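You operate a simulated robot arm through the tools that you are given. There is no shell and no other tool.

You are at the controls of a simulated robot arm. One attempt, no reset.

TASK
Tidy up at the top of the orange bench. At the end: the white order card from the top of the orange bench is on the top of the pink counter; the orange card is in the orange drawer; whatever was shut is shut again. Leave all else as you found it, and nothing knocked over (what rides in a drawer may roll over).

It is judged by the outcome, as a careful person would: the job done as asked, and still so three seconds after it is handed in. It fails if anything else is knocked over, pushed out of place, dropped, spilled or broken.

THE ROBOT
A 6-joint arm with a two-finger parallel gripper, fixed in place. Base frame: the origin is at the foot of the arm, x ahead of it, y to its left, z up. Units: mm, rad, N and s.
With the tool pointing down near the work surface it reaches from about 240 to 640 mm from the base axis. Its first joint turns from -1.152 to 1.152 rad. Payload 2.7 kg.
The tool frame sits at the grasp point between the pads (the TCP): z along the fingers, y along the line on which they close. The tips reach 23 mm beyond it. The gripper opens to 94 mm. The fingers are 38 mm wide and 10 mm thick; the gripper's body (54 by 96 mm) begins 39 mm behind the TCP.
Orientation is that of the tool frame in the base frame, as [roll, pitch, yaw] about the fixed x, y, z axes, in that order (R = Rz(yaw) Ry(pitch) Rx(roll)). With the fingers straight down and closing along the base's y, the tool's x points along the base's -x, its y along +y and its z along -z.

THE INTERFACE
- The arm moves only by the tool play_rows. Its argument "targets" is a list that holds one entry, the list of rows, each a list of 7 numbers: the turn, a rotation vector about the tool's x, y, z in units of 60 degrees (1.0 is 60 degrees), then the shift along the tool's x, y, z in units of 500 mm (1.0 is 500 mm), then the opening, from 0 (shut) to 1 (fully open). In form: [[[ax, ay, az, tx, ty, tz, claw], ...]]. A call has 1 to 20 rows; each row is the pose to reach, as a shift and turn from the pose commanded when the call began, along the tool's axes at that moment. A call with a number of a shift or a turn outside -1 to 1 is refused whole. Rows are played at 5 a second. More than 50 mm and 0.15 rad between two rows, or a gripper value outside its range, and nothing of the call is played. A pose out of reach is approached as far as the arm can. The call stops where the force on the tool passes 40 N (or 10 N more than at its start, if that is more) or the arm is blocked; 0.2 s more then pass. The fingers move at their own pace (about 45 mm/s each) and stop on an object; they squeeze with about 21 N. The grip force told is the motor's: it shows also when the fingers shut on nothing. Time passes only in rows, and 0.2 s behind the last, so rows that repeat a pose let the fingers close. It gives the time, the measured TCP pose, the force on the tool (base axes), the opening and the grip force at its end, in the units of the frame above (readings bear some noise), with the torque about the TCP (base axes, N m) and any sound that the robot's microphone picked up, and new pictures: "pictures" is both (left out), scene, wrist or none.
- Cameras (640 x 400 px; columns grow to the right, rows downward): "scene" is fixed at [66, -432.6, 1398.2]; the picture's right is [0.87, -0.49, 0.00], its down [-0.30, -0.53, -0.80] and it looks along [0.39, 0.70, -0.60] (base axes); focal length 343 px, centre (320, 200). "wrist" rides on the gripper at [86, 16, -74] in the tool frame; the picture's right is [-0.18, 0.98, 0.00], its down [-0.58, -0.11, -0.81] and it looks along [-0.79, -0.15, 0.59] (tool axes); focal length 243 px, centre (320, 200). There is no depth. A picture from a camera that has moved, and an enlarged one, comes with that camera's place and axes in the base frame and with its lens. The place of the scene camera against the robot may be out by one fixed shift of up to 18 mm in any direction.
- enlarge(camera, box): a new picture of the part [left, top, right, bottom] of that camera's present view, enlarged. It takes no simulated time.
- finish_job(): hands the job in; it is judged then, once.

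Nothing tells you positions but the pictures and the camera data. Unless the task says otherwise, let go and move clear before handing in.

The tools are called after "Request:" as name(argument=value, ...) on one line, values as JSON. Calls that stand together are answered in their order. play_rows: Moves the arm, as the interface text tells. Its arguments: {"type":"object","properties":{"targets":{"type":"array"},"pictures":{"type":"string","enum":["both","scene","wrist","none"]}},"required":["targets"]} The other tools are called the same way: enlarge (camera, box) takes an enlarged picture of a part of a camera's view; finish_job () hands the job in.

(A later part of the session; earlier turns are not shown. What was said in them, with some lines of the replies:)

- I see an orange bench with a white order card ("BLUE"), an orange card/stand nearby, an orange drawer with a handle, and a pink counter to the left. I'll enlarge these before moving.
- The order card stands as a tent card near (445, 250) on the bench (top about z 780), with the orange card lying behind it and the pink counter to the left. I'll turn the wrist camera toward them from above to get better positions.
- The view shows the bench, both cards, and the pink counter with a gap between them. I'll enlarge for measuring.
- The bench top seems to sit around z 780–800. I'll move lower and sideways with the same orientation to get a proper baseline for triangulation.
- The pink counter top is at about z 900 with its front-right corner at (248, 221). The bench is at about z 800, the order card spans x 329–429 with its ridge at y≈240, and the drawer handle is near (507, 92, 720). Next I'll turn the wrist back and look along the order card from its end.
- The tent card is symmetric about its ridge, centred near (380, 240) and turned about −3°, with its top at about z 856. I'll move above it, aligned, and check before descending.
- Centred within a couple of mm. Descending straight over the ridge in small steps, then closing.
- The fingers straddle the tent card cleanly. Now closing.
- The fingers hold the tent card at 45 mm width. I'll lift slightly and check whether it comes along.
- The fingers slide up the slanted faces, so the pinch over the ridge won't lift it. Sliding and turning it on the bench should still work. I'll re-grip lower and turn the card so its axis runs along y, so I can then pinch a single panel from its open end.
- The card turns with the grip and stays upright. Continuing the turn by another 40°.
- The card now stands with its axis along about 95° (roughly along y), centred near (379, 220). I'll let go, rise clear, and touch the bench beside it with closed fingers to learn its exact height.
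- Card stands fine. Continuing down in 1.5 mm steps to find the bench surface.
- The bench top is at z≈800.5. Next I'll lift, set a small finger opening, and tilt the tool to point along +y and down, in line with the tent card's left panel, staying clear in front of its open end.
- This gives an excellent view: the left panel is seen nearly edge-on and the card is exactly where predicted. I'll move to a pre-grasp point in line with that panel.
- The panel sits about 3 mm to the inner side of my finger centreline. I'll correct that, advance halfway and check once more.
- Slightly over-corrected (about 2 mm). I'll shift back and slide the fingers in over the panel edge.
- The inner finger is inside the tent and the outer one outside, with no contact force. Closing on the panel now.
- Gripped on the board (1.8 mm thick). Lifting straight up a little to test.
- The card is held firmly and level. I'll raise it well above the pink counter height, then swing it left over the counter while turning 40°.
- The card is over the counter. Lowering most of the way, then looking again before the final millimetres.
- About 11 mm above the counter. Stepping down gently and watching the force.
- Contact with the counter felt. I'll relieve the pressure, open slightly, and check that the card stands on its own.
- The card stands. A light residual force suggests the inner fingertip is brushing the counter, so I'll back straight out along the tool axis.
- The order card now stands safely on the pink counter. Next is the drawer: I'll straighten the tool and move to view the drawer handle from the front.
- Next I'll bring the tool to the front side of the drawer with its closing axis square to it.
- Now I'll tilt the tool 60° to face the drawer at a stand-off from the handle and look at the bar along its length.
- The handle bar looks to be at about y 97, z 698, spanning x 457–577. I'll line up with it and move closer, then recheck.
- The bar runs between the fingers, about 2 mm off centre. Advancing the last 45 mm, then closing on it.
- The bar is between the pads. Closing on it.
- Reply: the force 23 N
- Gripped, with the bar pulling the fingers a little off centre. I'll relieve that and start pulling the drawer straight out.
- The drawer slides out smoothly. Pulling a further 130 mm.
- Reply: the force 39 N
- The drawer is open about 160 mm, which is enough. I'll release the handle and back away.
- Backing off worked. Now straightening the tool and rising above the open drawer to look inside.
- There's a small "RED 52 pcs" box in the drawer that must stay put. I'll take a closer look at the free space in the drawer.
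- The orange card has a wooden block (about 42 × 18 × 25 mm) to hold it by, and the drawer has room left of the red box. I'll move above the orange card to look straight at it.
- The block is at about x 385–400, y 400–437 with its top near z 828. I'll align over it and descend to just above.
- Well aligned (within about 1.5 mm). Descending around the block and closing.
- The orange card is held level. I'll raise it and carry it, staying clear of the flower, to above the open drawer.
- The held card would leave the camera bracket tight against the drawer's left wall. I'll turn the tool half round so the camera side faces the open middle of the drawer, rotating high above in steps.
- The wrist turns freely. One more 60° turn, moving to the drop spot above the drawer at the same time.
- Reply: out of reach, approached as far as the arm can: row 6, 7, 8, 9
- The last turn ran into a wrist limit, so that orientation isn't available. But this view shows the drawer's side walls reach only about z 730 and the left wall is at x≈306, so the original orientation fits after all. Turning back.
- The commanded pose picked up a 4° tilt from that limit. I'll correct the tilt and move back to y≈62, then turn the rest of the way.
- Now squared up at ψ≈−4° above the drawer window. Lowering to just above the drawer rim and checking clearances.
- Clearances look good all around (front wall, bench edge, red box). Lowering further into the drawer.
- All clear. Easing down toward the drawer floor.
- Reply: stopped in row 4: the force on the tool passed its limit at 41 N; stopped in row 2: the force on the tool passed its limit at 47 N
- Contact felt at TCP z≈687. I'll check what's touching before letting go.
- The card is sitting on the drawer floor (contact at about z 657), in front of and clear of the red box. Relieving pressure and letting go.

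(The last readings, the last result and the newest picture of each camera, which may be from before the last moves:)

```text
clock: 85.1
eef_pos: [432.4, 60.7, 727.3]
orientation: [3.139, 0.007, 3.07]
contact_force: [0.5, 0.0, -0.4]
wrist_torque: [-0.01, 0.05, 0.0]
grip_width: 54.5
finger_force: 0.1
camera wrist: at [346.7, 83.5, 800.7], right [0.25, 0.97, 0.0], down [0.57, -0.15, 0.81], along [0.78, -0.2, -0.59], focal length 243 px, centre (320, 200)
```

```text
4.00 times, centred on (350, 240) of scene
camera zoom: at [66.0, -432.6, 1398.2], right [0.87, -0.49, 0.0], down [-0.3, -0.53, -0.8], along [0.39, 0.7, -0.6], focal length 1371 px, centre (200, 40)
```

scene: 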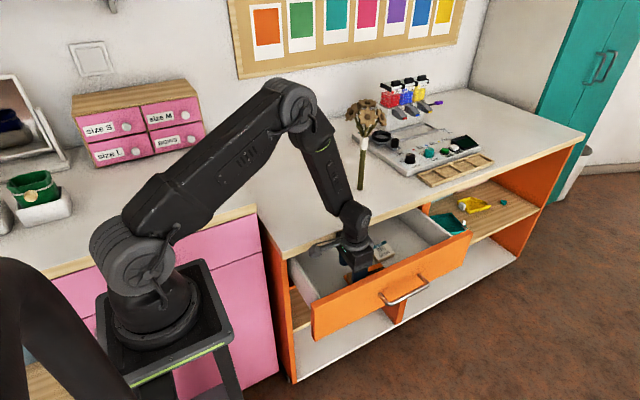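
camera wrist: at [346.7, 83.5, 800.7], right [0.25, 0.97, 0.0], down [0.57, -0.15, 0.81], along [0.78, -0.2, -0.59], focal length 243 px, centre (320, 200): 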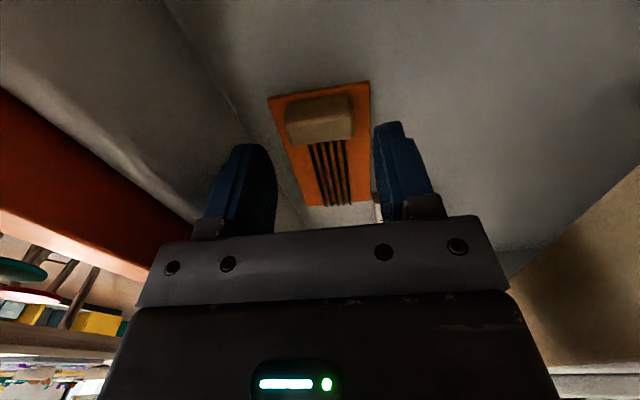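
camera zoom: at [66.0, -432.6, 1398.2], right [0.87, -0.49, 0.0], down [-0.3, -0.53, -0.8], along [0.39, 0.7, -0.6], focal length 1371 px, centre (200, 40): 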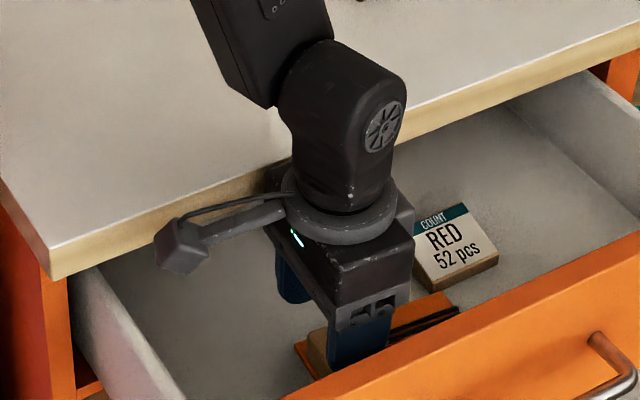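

The orange card lies flat in the drawer. Rising straight out and moving round to the front of the drawer to close it.

Request:
play_rows(targets=[[[0, 0, 0, 0, 0, -0.08, 0.7], [0, 0, 0, 0, 0, -0.17, 0.8], [0, 0, 0, 0, 0, -0.26, 1], [0, 0, 0, 0, 0, -0.35, 1], [0, 0, 0, 0, 0, -0.44, 1], [0, 0, -0.015, -0.03, -0.06, -0.46, 1], [0, 0, -0.03, -0.06, -0.12, -0.46, 1], [0, 0, -0.045, -0.09, -0.18, -0.46, 1], [0, 0, -0.06, -0.13, -0.24, -0.46, 1], [0, 0, -0.068, -0.15, -0.28, -0.46, 1], [0, 0, -0.068, -0.15, -0.28, -0.46, 1]]], pictures="both")

Request:
enlarge(camera="scene", box=[250, 160, 490, 310])

```text
clock: 87.5
eef_pos: [494.7, -82.2, 956.8]
orientation: [3.141, 0.008, -3.141]
contact_force: [0.0, 0.2, -0.1]
wrist_torque: [-0.01, -0.02, -0.01]
grip_width: 93.9
finger_force: 0.0
camera wrist: at [407.8, -65.9, 1030.0], right [0.18, 0.98, 0.0], down [0.58, -0.11, 0.81], along [0.8, -0.15, -0.59], focal length 243 px, centre (320, 200)
```

scene: 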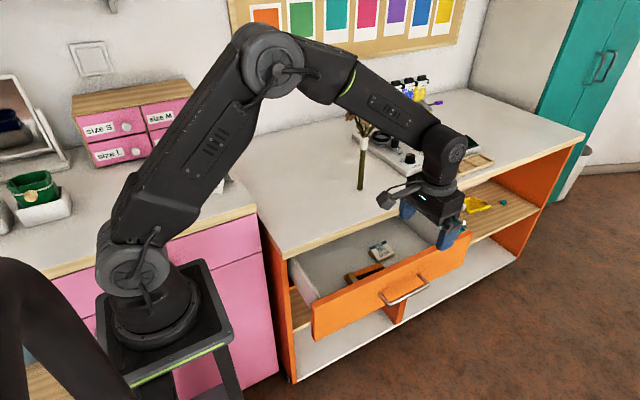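
wrist: 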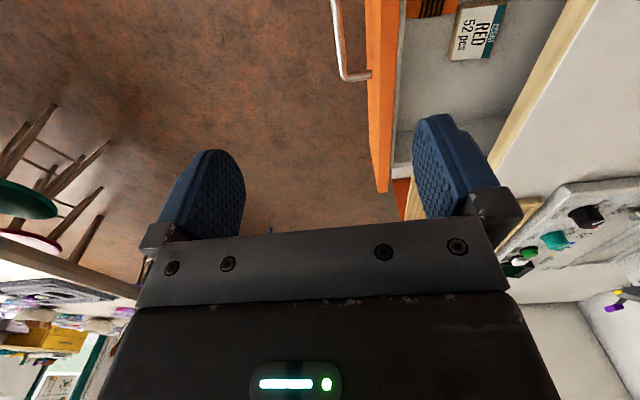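

```text
2.67 times, centred on (370, 235) of scene
camera zoom: at [65.9, -432.6, 1398.2], right [0.87, -0.49, 0.0], down [-0.3, -0.53, -0.8], along [0.39, 0.69, -0.6], focal length 914 px, centre (187, 107)
```

zoom: 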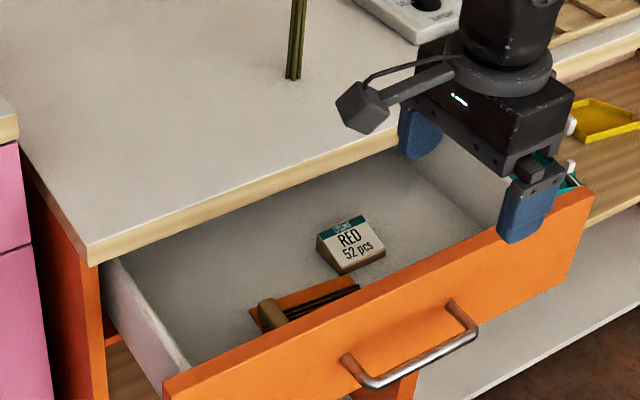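

Everything inside the drawer is in order. I'll tilt the tool back to the handle-grip attitude at a stand-off in front of the handle.

Request:
play_rows(targets=[[[-0.1111, 0, 0, -0.0047, -0.0144, 0.0468, 1], [-0.2222, 0, 0, -0.0095, -0.0288, 0.0937, 1], [-0.3333, 0, 0, -0.0142, -0.0432, 0.1405, 0.8], [-0.4444, 0, 0, -0.0189, -0.0576, 0.1874, 0.6], [-0.5556, 0, 0, -0.0237, -0.072, 0.2342, 0.5], [-0.6667, 0, 0, -0.0284, -0.0864, 0.2811, 0.4], [-0.7778, 0, 0, -0.0331, -0.1008, 0.3279, 0.35], [-0.8889, 0, 0, -0.0379, -0.1152, 0.3748, 0.35], [-1, 0, 0, -0.0426, -0.1296, 0.4216, 0.35], [-1, 0, 0, -0.0426, -0.1296, 0.4216, 0.35]]], pictures="both")

Request:
enlarge(camera="wrist", box=[160, 0, 480, 200])

```text
clock: 89.7
eef_pos: [518.7, -149.3, 746.5]
orientation: [2.091, 0.008, 3.139]
contact_force: [0.7, 0.4, -0.3]
wrist_torque: [0.02, -0.01, 0.01]
grip_width: 33.0
finger_force: 0.0
camera wrist: at [430.9, -204.3, 796.9], right [0.18, 0.49, 0.85], down [0.58, -0.75, 0.31], along [0.8, 0.44, -0.42], focal length 243 px, centre (320, 200)
```

scene: 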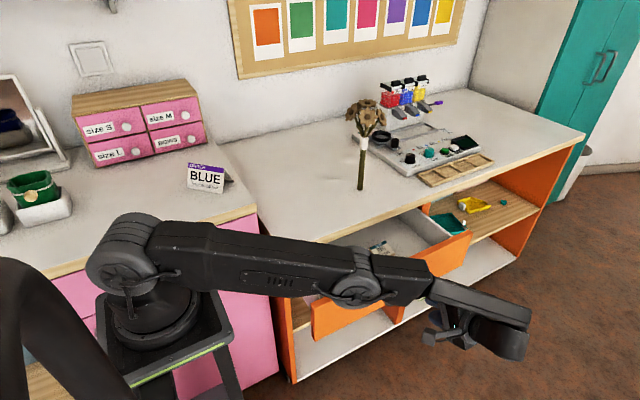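
wrist: 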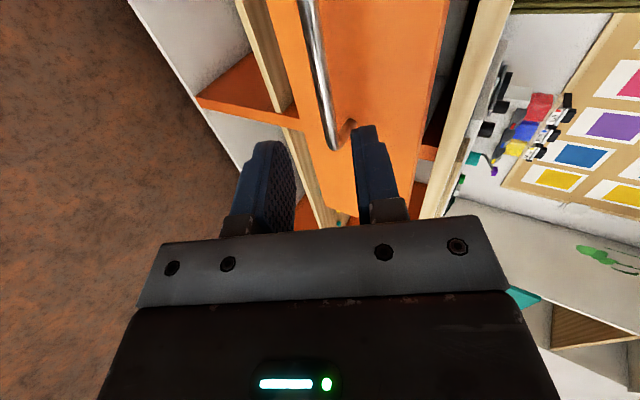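

```text
2.00 times, centred on (320, 100) of wrist
camera zoom: at [430.9, -204.3, 796.9], right [0.18, 0.49, 0.85], down [0.58, -0.75, 0.31], along [0.8, 0.44, -0.42], focal length 485 px, centre (320, 400)
```

zoom: 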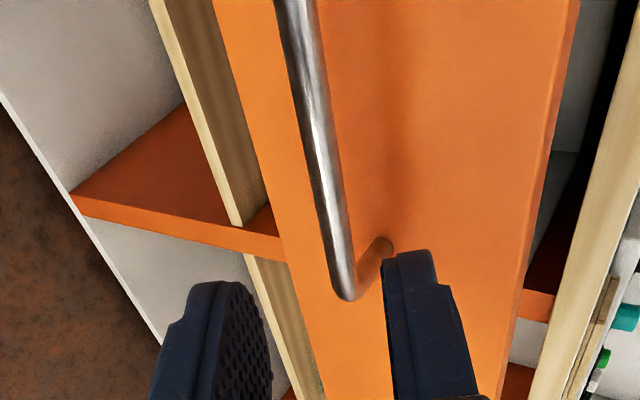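

The view matches the earlier stand-off. Advancing onto the bar and closing.

Request:
play_rows(targets=[[[0, 0, 0, 0.004, 0, 0.04, 0.3], [0, 0, 0, 0.004, 0, 0.08, 0.3], [0, 0, 0, 0.004, 0, 0.12, 0.3], [0, 0, 0, 0.004, 0, 0.15, 0.3], [0, 0, 0, 0.004, 0, 0.172, 0.3], [0, 0, 0, 0.004, 0, 0.184, 0.3], [0, 0, 0, 0.004, 0, 0.184, 0.3]]], pictures="wrist")

Request:
enlarge(camera="wrist", box=[160, 0, 480, 200])

```text
clock: 91.3
eef_pos: [516.7, -67.4, 700.0]
orientation: [2.093, 0.008, 3.139]
contact_force: [0.1, 0.4, 0.4]
wrist_torque: [-0.01, 0.02, 0.0]
grip_width: 28.2
finger_force: 0.0
camera wrist: at [429.6, -124.5, 750.4], right [0.18, 0.49, 0.85], down [0.58, -0.75, 0.31], along [0.8, 0.44, -0.42], focal length 243 px, centre (320, 200)
```

wrist: 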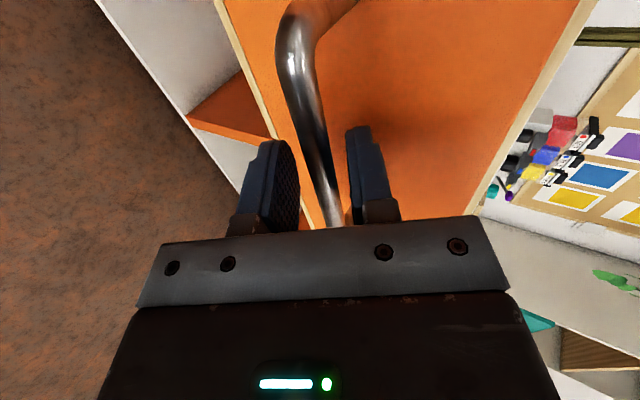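

```text
2.00 times, centred on (320, 100) of wrist
camera zoom: at [429.6, -124.5, 750.4], right [0.18, 0.49, 0.85], down [0.58, -0.75, 0.31], along [0.8, 0.44, -0.42], focal length 485 px, centre (320, 400)
```

zoom: 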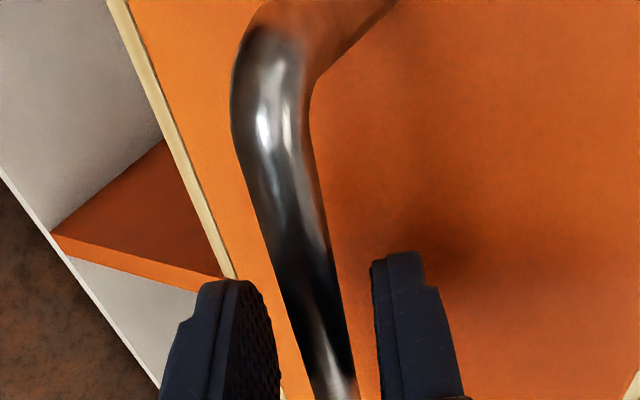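

Request:
play_rows(targets=[[[0, 0, 0, 0, 0, 0, 0.15], [0, 0, 0, 0, 0, 0, 0], [0, 0, 0, 0, 0, 0, 0], [0, 0, 0, 0, 0, 0, 0]]], pictures="none")

Request:
play_rows(targets=[[[0, 0, 0, 0, 0.005, 0.0087, 0], [0, 0, 0, 0, 0.015, 0.026, 0], [0, 0, 0, 0, 0.025, 0.0433, 0], [0, 0, 0, 0, 0.035, 0.0606, 0], [0, 0, 0, 0, 0.045, 0.0779, 0], [0, 0, 0, 0, 0.05, 0.0866, 0]]], pictures="scene")

```text
clock: 92.3
eef_pos: [516.4, -68.4, 703.2]
orientation: [2.091, 0.008, 3.141]
contact_force: [-2.8, -0.6, 19.6]
wrist_torque: [0.1, 1.68, 0.15]
grip_width: 11.8
finger_force: 44.8
```

```text
clock: 93.7
eef_pos: [517.1, -16.4, 701.2]
orientation: [2.09, 0.006, -3.14]
contact_force: [-8.3, -0.5, 27.6]
wrist_torque: [0.04, 1.03, -0.88]
grip_width: 11.8
finger_force: 45.0
```

scene: 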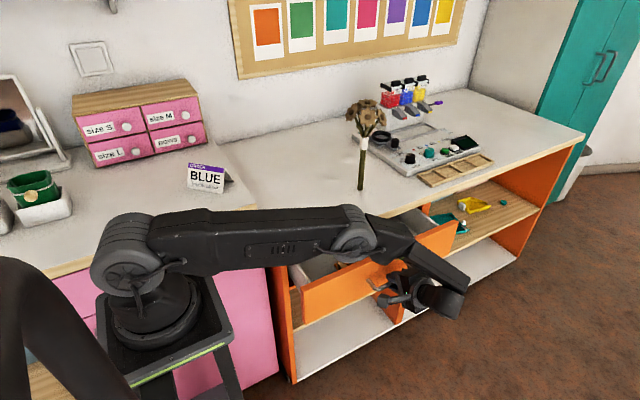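

The drawer is sliding in. Easing the vertical load and pushing on.

Request:
play_rows(targets=[[[0, 0, 0, 0, 0.007, 0.0072, 0], [0, 0, 0, 0, 0.017, 0.0245, 0], [0, 0, 0, 0, 0.027, 0.0418, 0], [0, 0, 0, 0, 0.037, 0.0591, 0], [0, 0, 0, 0, 0.047, 0.0764, 0], [0, 0, 0, 0, 0.057, 0.0937, 0], [0, 0, 0, 0, 0.067, 0.111, 0], [0, 0, 0, 0, 0.077, 0.1284, 0], [0, 0, 0, 0, 0.087, 0.1457, 0], [0, 0, 0, 0, 0.097, 0.163, 0], [0, 0, 0, 0, 0.102, 0.1717, 0]]], pictures="scene")

```text
clock: 96.1
eef_pos: [517.3, 83.1, 701.9]
orientation: [2.096, 0.007, 3.137]
contact_force: [7.4, 2.9, -3.2]
wrist_torque: [-0.04, 0.0, -1.73]
grip_width: 11.5
finger_force: 45.0
```

scene: 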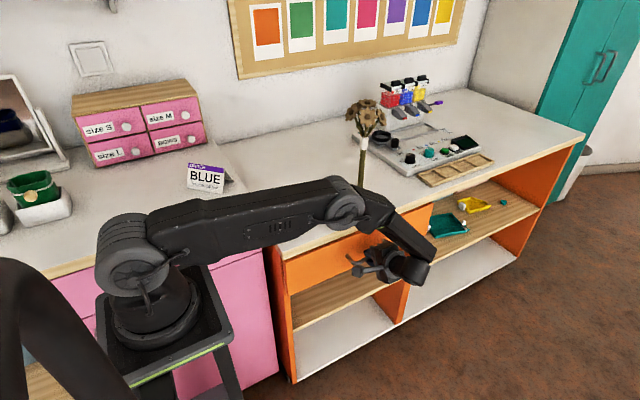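

Nearly closed. Pushing the last ~10 mm gently until it stops.

Request:
play_rows(targets=[[[0, 0, 0, 0, 0.003, 0.0052, 0], [0, 0, 0, 0, 0.006, 0.0104, 0], [0, 0, 0, 0, 0.009, 0.0156, 0], [0, 0, 0, 0, 0.011, 0.019, 0], [0, 0, 0, 0, 0.013, 0.0225, 0], [0, 0, 0, 0, 0.015, 0.026, 0]]], pictures="scene")

Request:
enlarge(camera="scene", box=[260, 170, 460, 295])

```text
clock: 97.5
eef_pos: [517.4, 90.8, 701.5]
orientation: [2.098, 0.007, 3.138]
contact_force: [-6.6, -36.5, 2.6]
wrist_torque: [-0.07, 0.85, 0.02]
grip_width: 11.9
finger_force: 45.0
```

scene: 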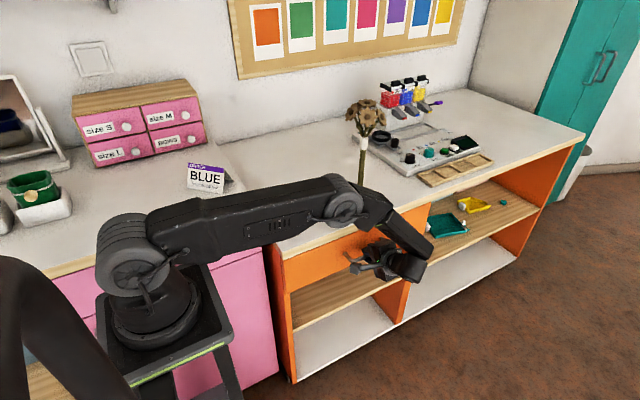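

```text
3.20 times, centred on (360, 232) of scene
camera zoom: at [65.8, -433.4, 1398.0], right [0.87, -0.49, 0.0], down [-0.3, -0.52, -0.8], along [0.39, 0.7, -0.6], focal length 1097 px, centre (192, 96)
```

zoom: 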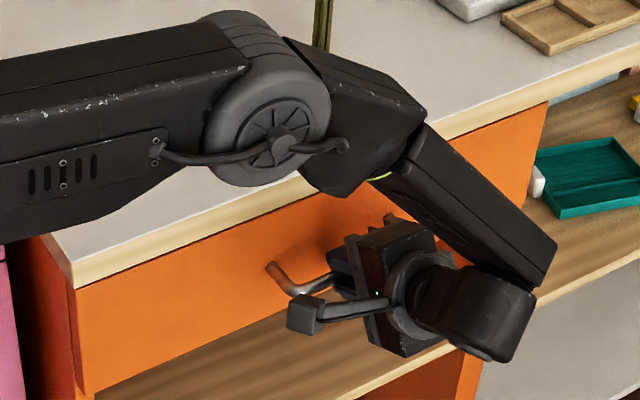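

The drawer is fully home (firm stop at the original closed position). I'll relax the push, open the fingers, and back away.

Request:
play_rows(targets=[[[0, 0, 0, 0, -0.003, -0.0052, 0], [0, 0, 0, 0, -0.006, -0.0104, 0], [0, 0, 0, 0, -0.006, -0.0104, 0]]], pictures="none")

Request:
play_rows(targets=[[[0, 0, 0, 0, 0, 0, 0.15], [0, 0, 0, 0, 0, 0, 0.3], [0, 0, 0, 0, 0, 0, 0.33], [0, 0, 0, 0, 0, -0.02, 0.33], [0, 0, 0, 0, 0, -0.06, 0.33], [0, 0, 0, 0, 0, -0.11, 0.33], [0, 0, 0, 0, 0, -0.17, 0.33], [0, 0, 0, 0, 0, -0.23, 0.33]]], pictures="both")

```text
clock: 98.3
eef_pos: [517.1, 91.8, 702.0]
orientation: [2.093, 0.006, 3.138]
contact_force: [7.5, 1.0, -12.9]
wrist_torque: [0.0, 0.19, -1.7]
grip_width: 11.6
finger_force: 45.2
```

```text
clock: 100.1
eef_pos: [517.9, -8.8, 758.7]
orientation: [2.092, 0.007, 3.139]
contact_force: [0.4, 0.0, -0.2]
wrist_torque: [0.02, 0.02, 0.03]
grip_width: 31.0
finger_force: 0.1
camera wrist: at [429.7, -64.4, 808.9], right [0.18, 0.49, 0.85], down [0.58, -0.75, 0.31], along [0.8, 0.44, -0.42], focal length 243 px, centre (320, 200)
```

scene: 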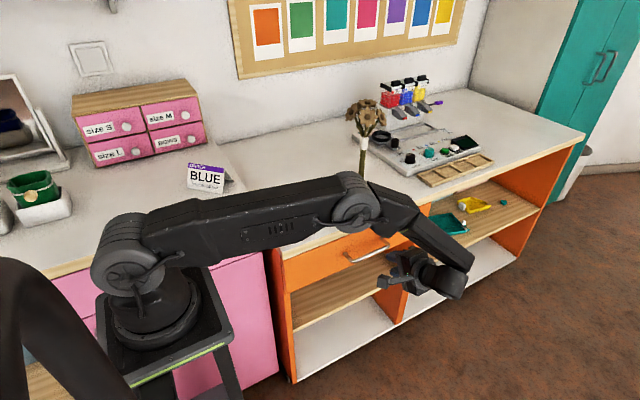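
wrist: 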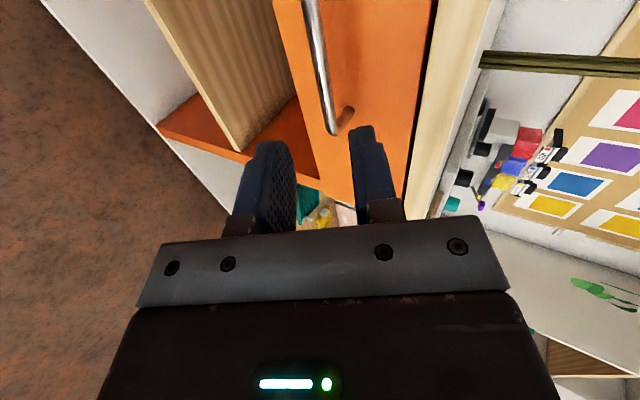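

Drawer closed and handle released. Raising the arm clear to inspect everything.

Request:
play_rows(targets=[[[0.1, 0, 0, 0.0156, 0.0376, -0.0309, 0.5], [0.2, 0, 0, 0.0312, 0.0751, -0.0618, 0.5], [0.3, 0, 0, 0.0468, 0.1127, -0.0928, 0.5], [0.4, 0, 0, 0.0624, 0.1502, -0.1237, 0.5], [0.5, 0, 0, 0.078, 0.1878, -0.1546, 0.5], [0.6, 0, 0, 0.0936, 0.2254, -0.1855, 0.5], [0.7, 0, 0, 0.1092, 0.2629, -0.2164, 0.5], [0.8, 0, 0, 0.1248, 0.3005, -0.2474, 0.5], [0.9, 0, 0, 0.1404, 0.338, -0.2783, 0.5], [1, 0, 0, 0.156, 0.3756, -0.3092, 0.5], [1, 0, 0, 0.156, 0.3756, -0.3092, 0.5]]], pictures="both")

Request:
enlarge(camera="scene", box=[250, 160, 490, 310])

Request:
enlarge(camera="scene", box=[80, 90, 320, 240])

```text
clock: 102.5
eef_pos: [436.9, -51.7, 997.4]
orientation: [-3.142, 0.006, 3.141]
contact_force: [0.6, -0.5, 0.6]
wrist_torque: [0.02, -0.02, -0.02]
grip_width: 47.0
finger_force: 0.1
camera wrist: at [348.9, -35.0, 1070.6], right [0.19, 0.98, 0.0], down [0.58, -0.11, 0.81], along [0.8, -0.15, -0.59], focal length 243 px, centre (320, 200)
```

scene: 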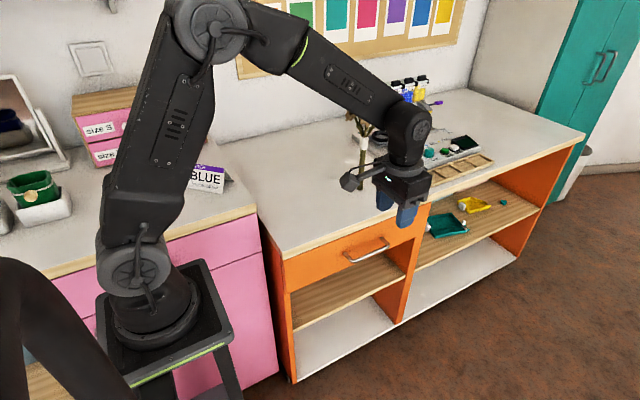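
wrist: 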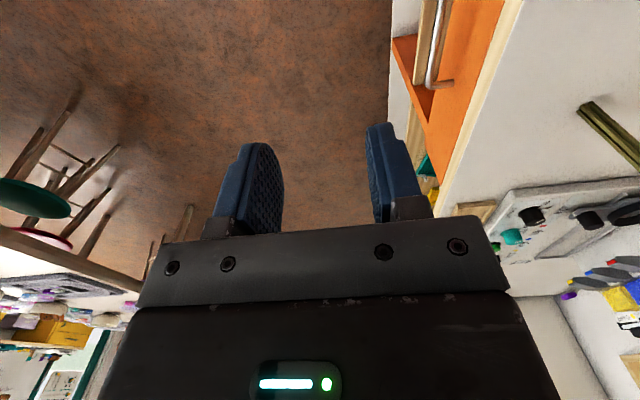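

```text
2.67 times, centred on (370, 235) of scene
camera zoom: at [65.9, -432.6, 1398.2], right [0.87, -0.49, 0.0], down [-0.3, -0.53, -0.8], along [0.39, 0.7, -0.6], focal length 914 px, centre (187, 107)
```

zoom: 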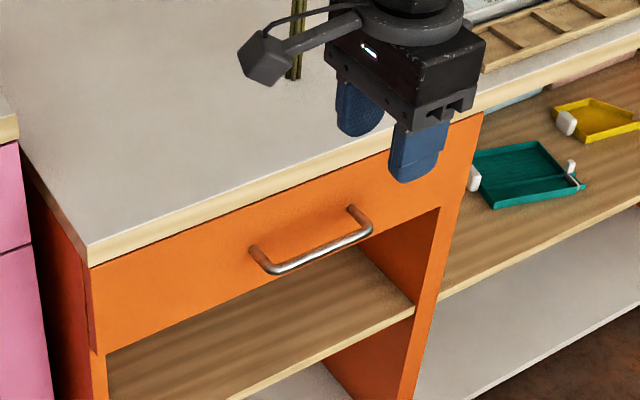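

```text
2.67 times, centred on (200, 165) of scene
camera zoom: at [65.9, -432.6, 1398.2], right [0.87, -0.49, 0.0], down [-0.3, -0.53, -0.8], along [0.39, 0.7, -0.6], focal length 914 px, centre (640, 293)
```

zoom: 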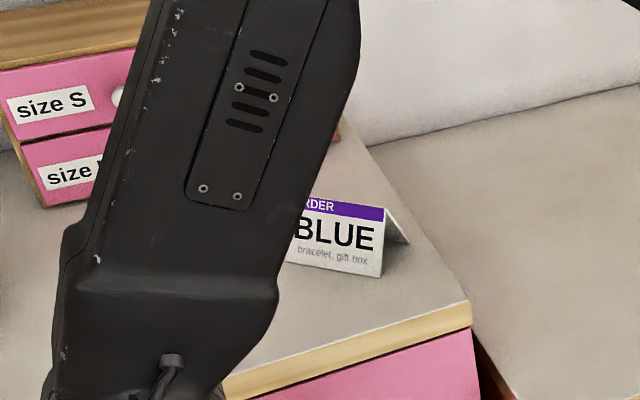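

The order card stands on the pink counter, the orange card is in the drawer, the drawer is shut as before, and nothing else appears disturbed. The arm is clear, so I'm handing in the job.

Request:
finish_job()

```text
The job is handed in.
```

The job is handed in, and I don't have the verdict yet. In the last pictures:

- **White order card:** it stands upright on the pink counter, near its right-hand end.
- **Orange card:** I laid it flat in the orange drawer, in front of the red "52 pcs" box, which I didn't touch. I couldn't see inside once the drawer was shut.
- **Drawer:** it is pushed fully home, to within about a millimetre of where it started.
- **Everything else:** the flower, the tools on the bench and the items on the shelves look as they did at the start.

To pick up the order card, I first turned it on the bench. A grip over its ridge slipped when I tried to lift, so I lifted it by one panel instead. It stayed upright throughout.

The arm has let go and is well clear.
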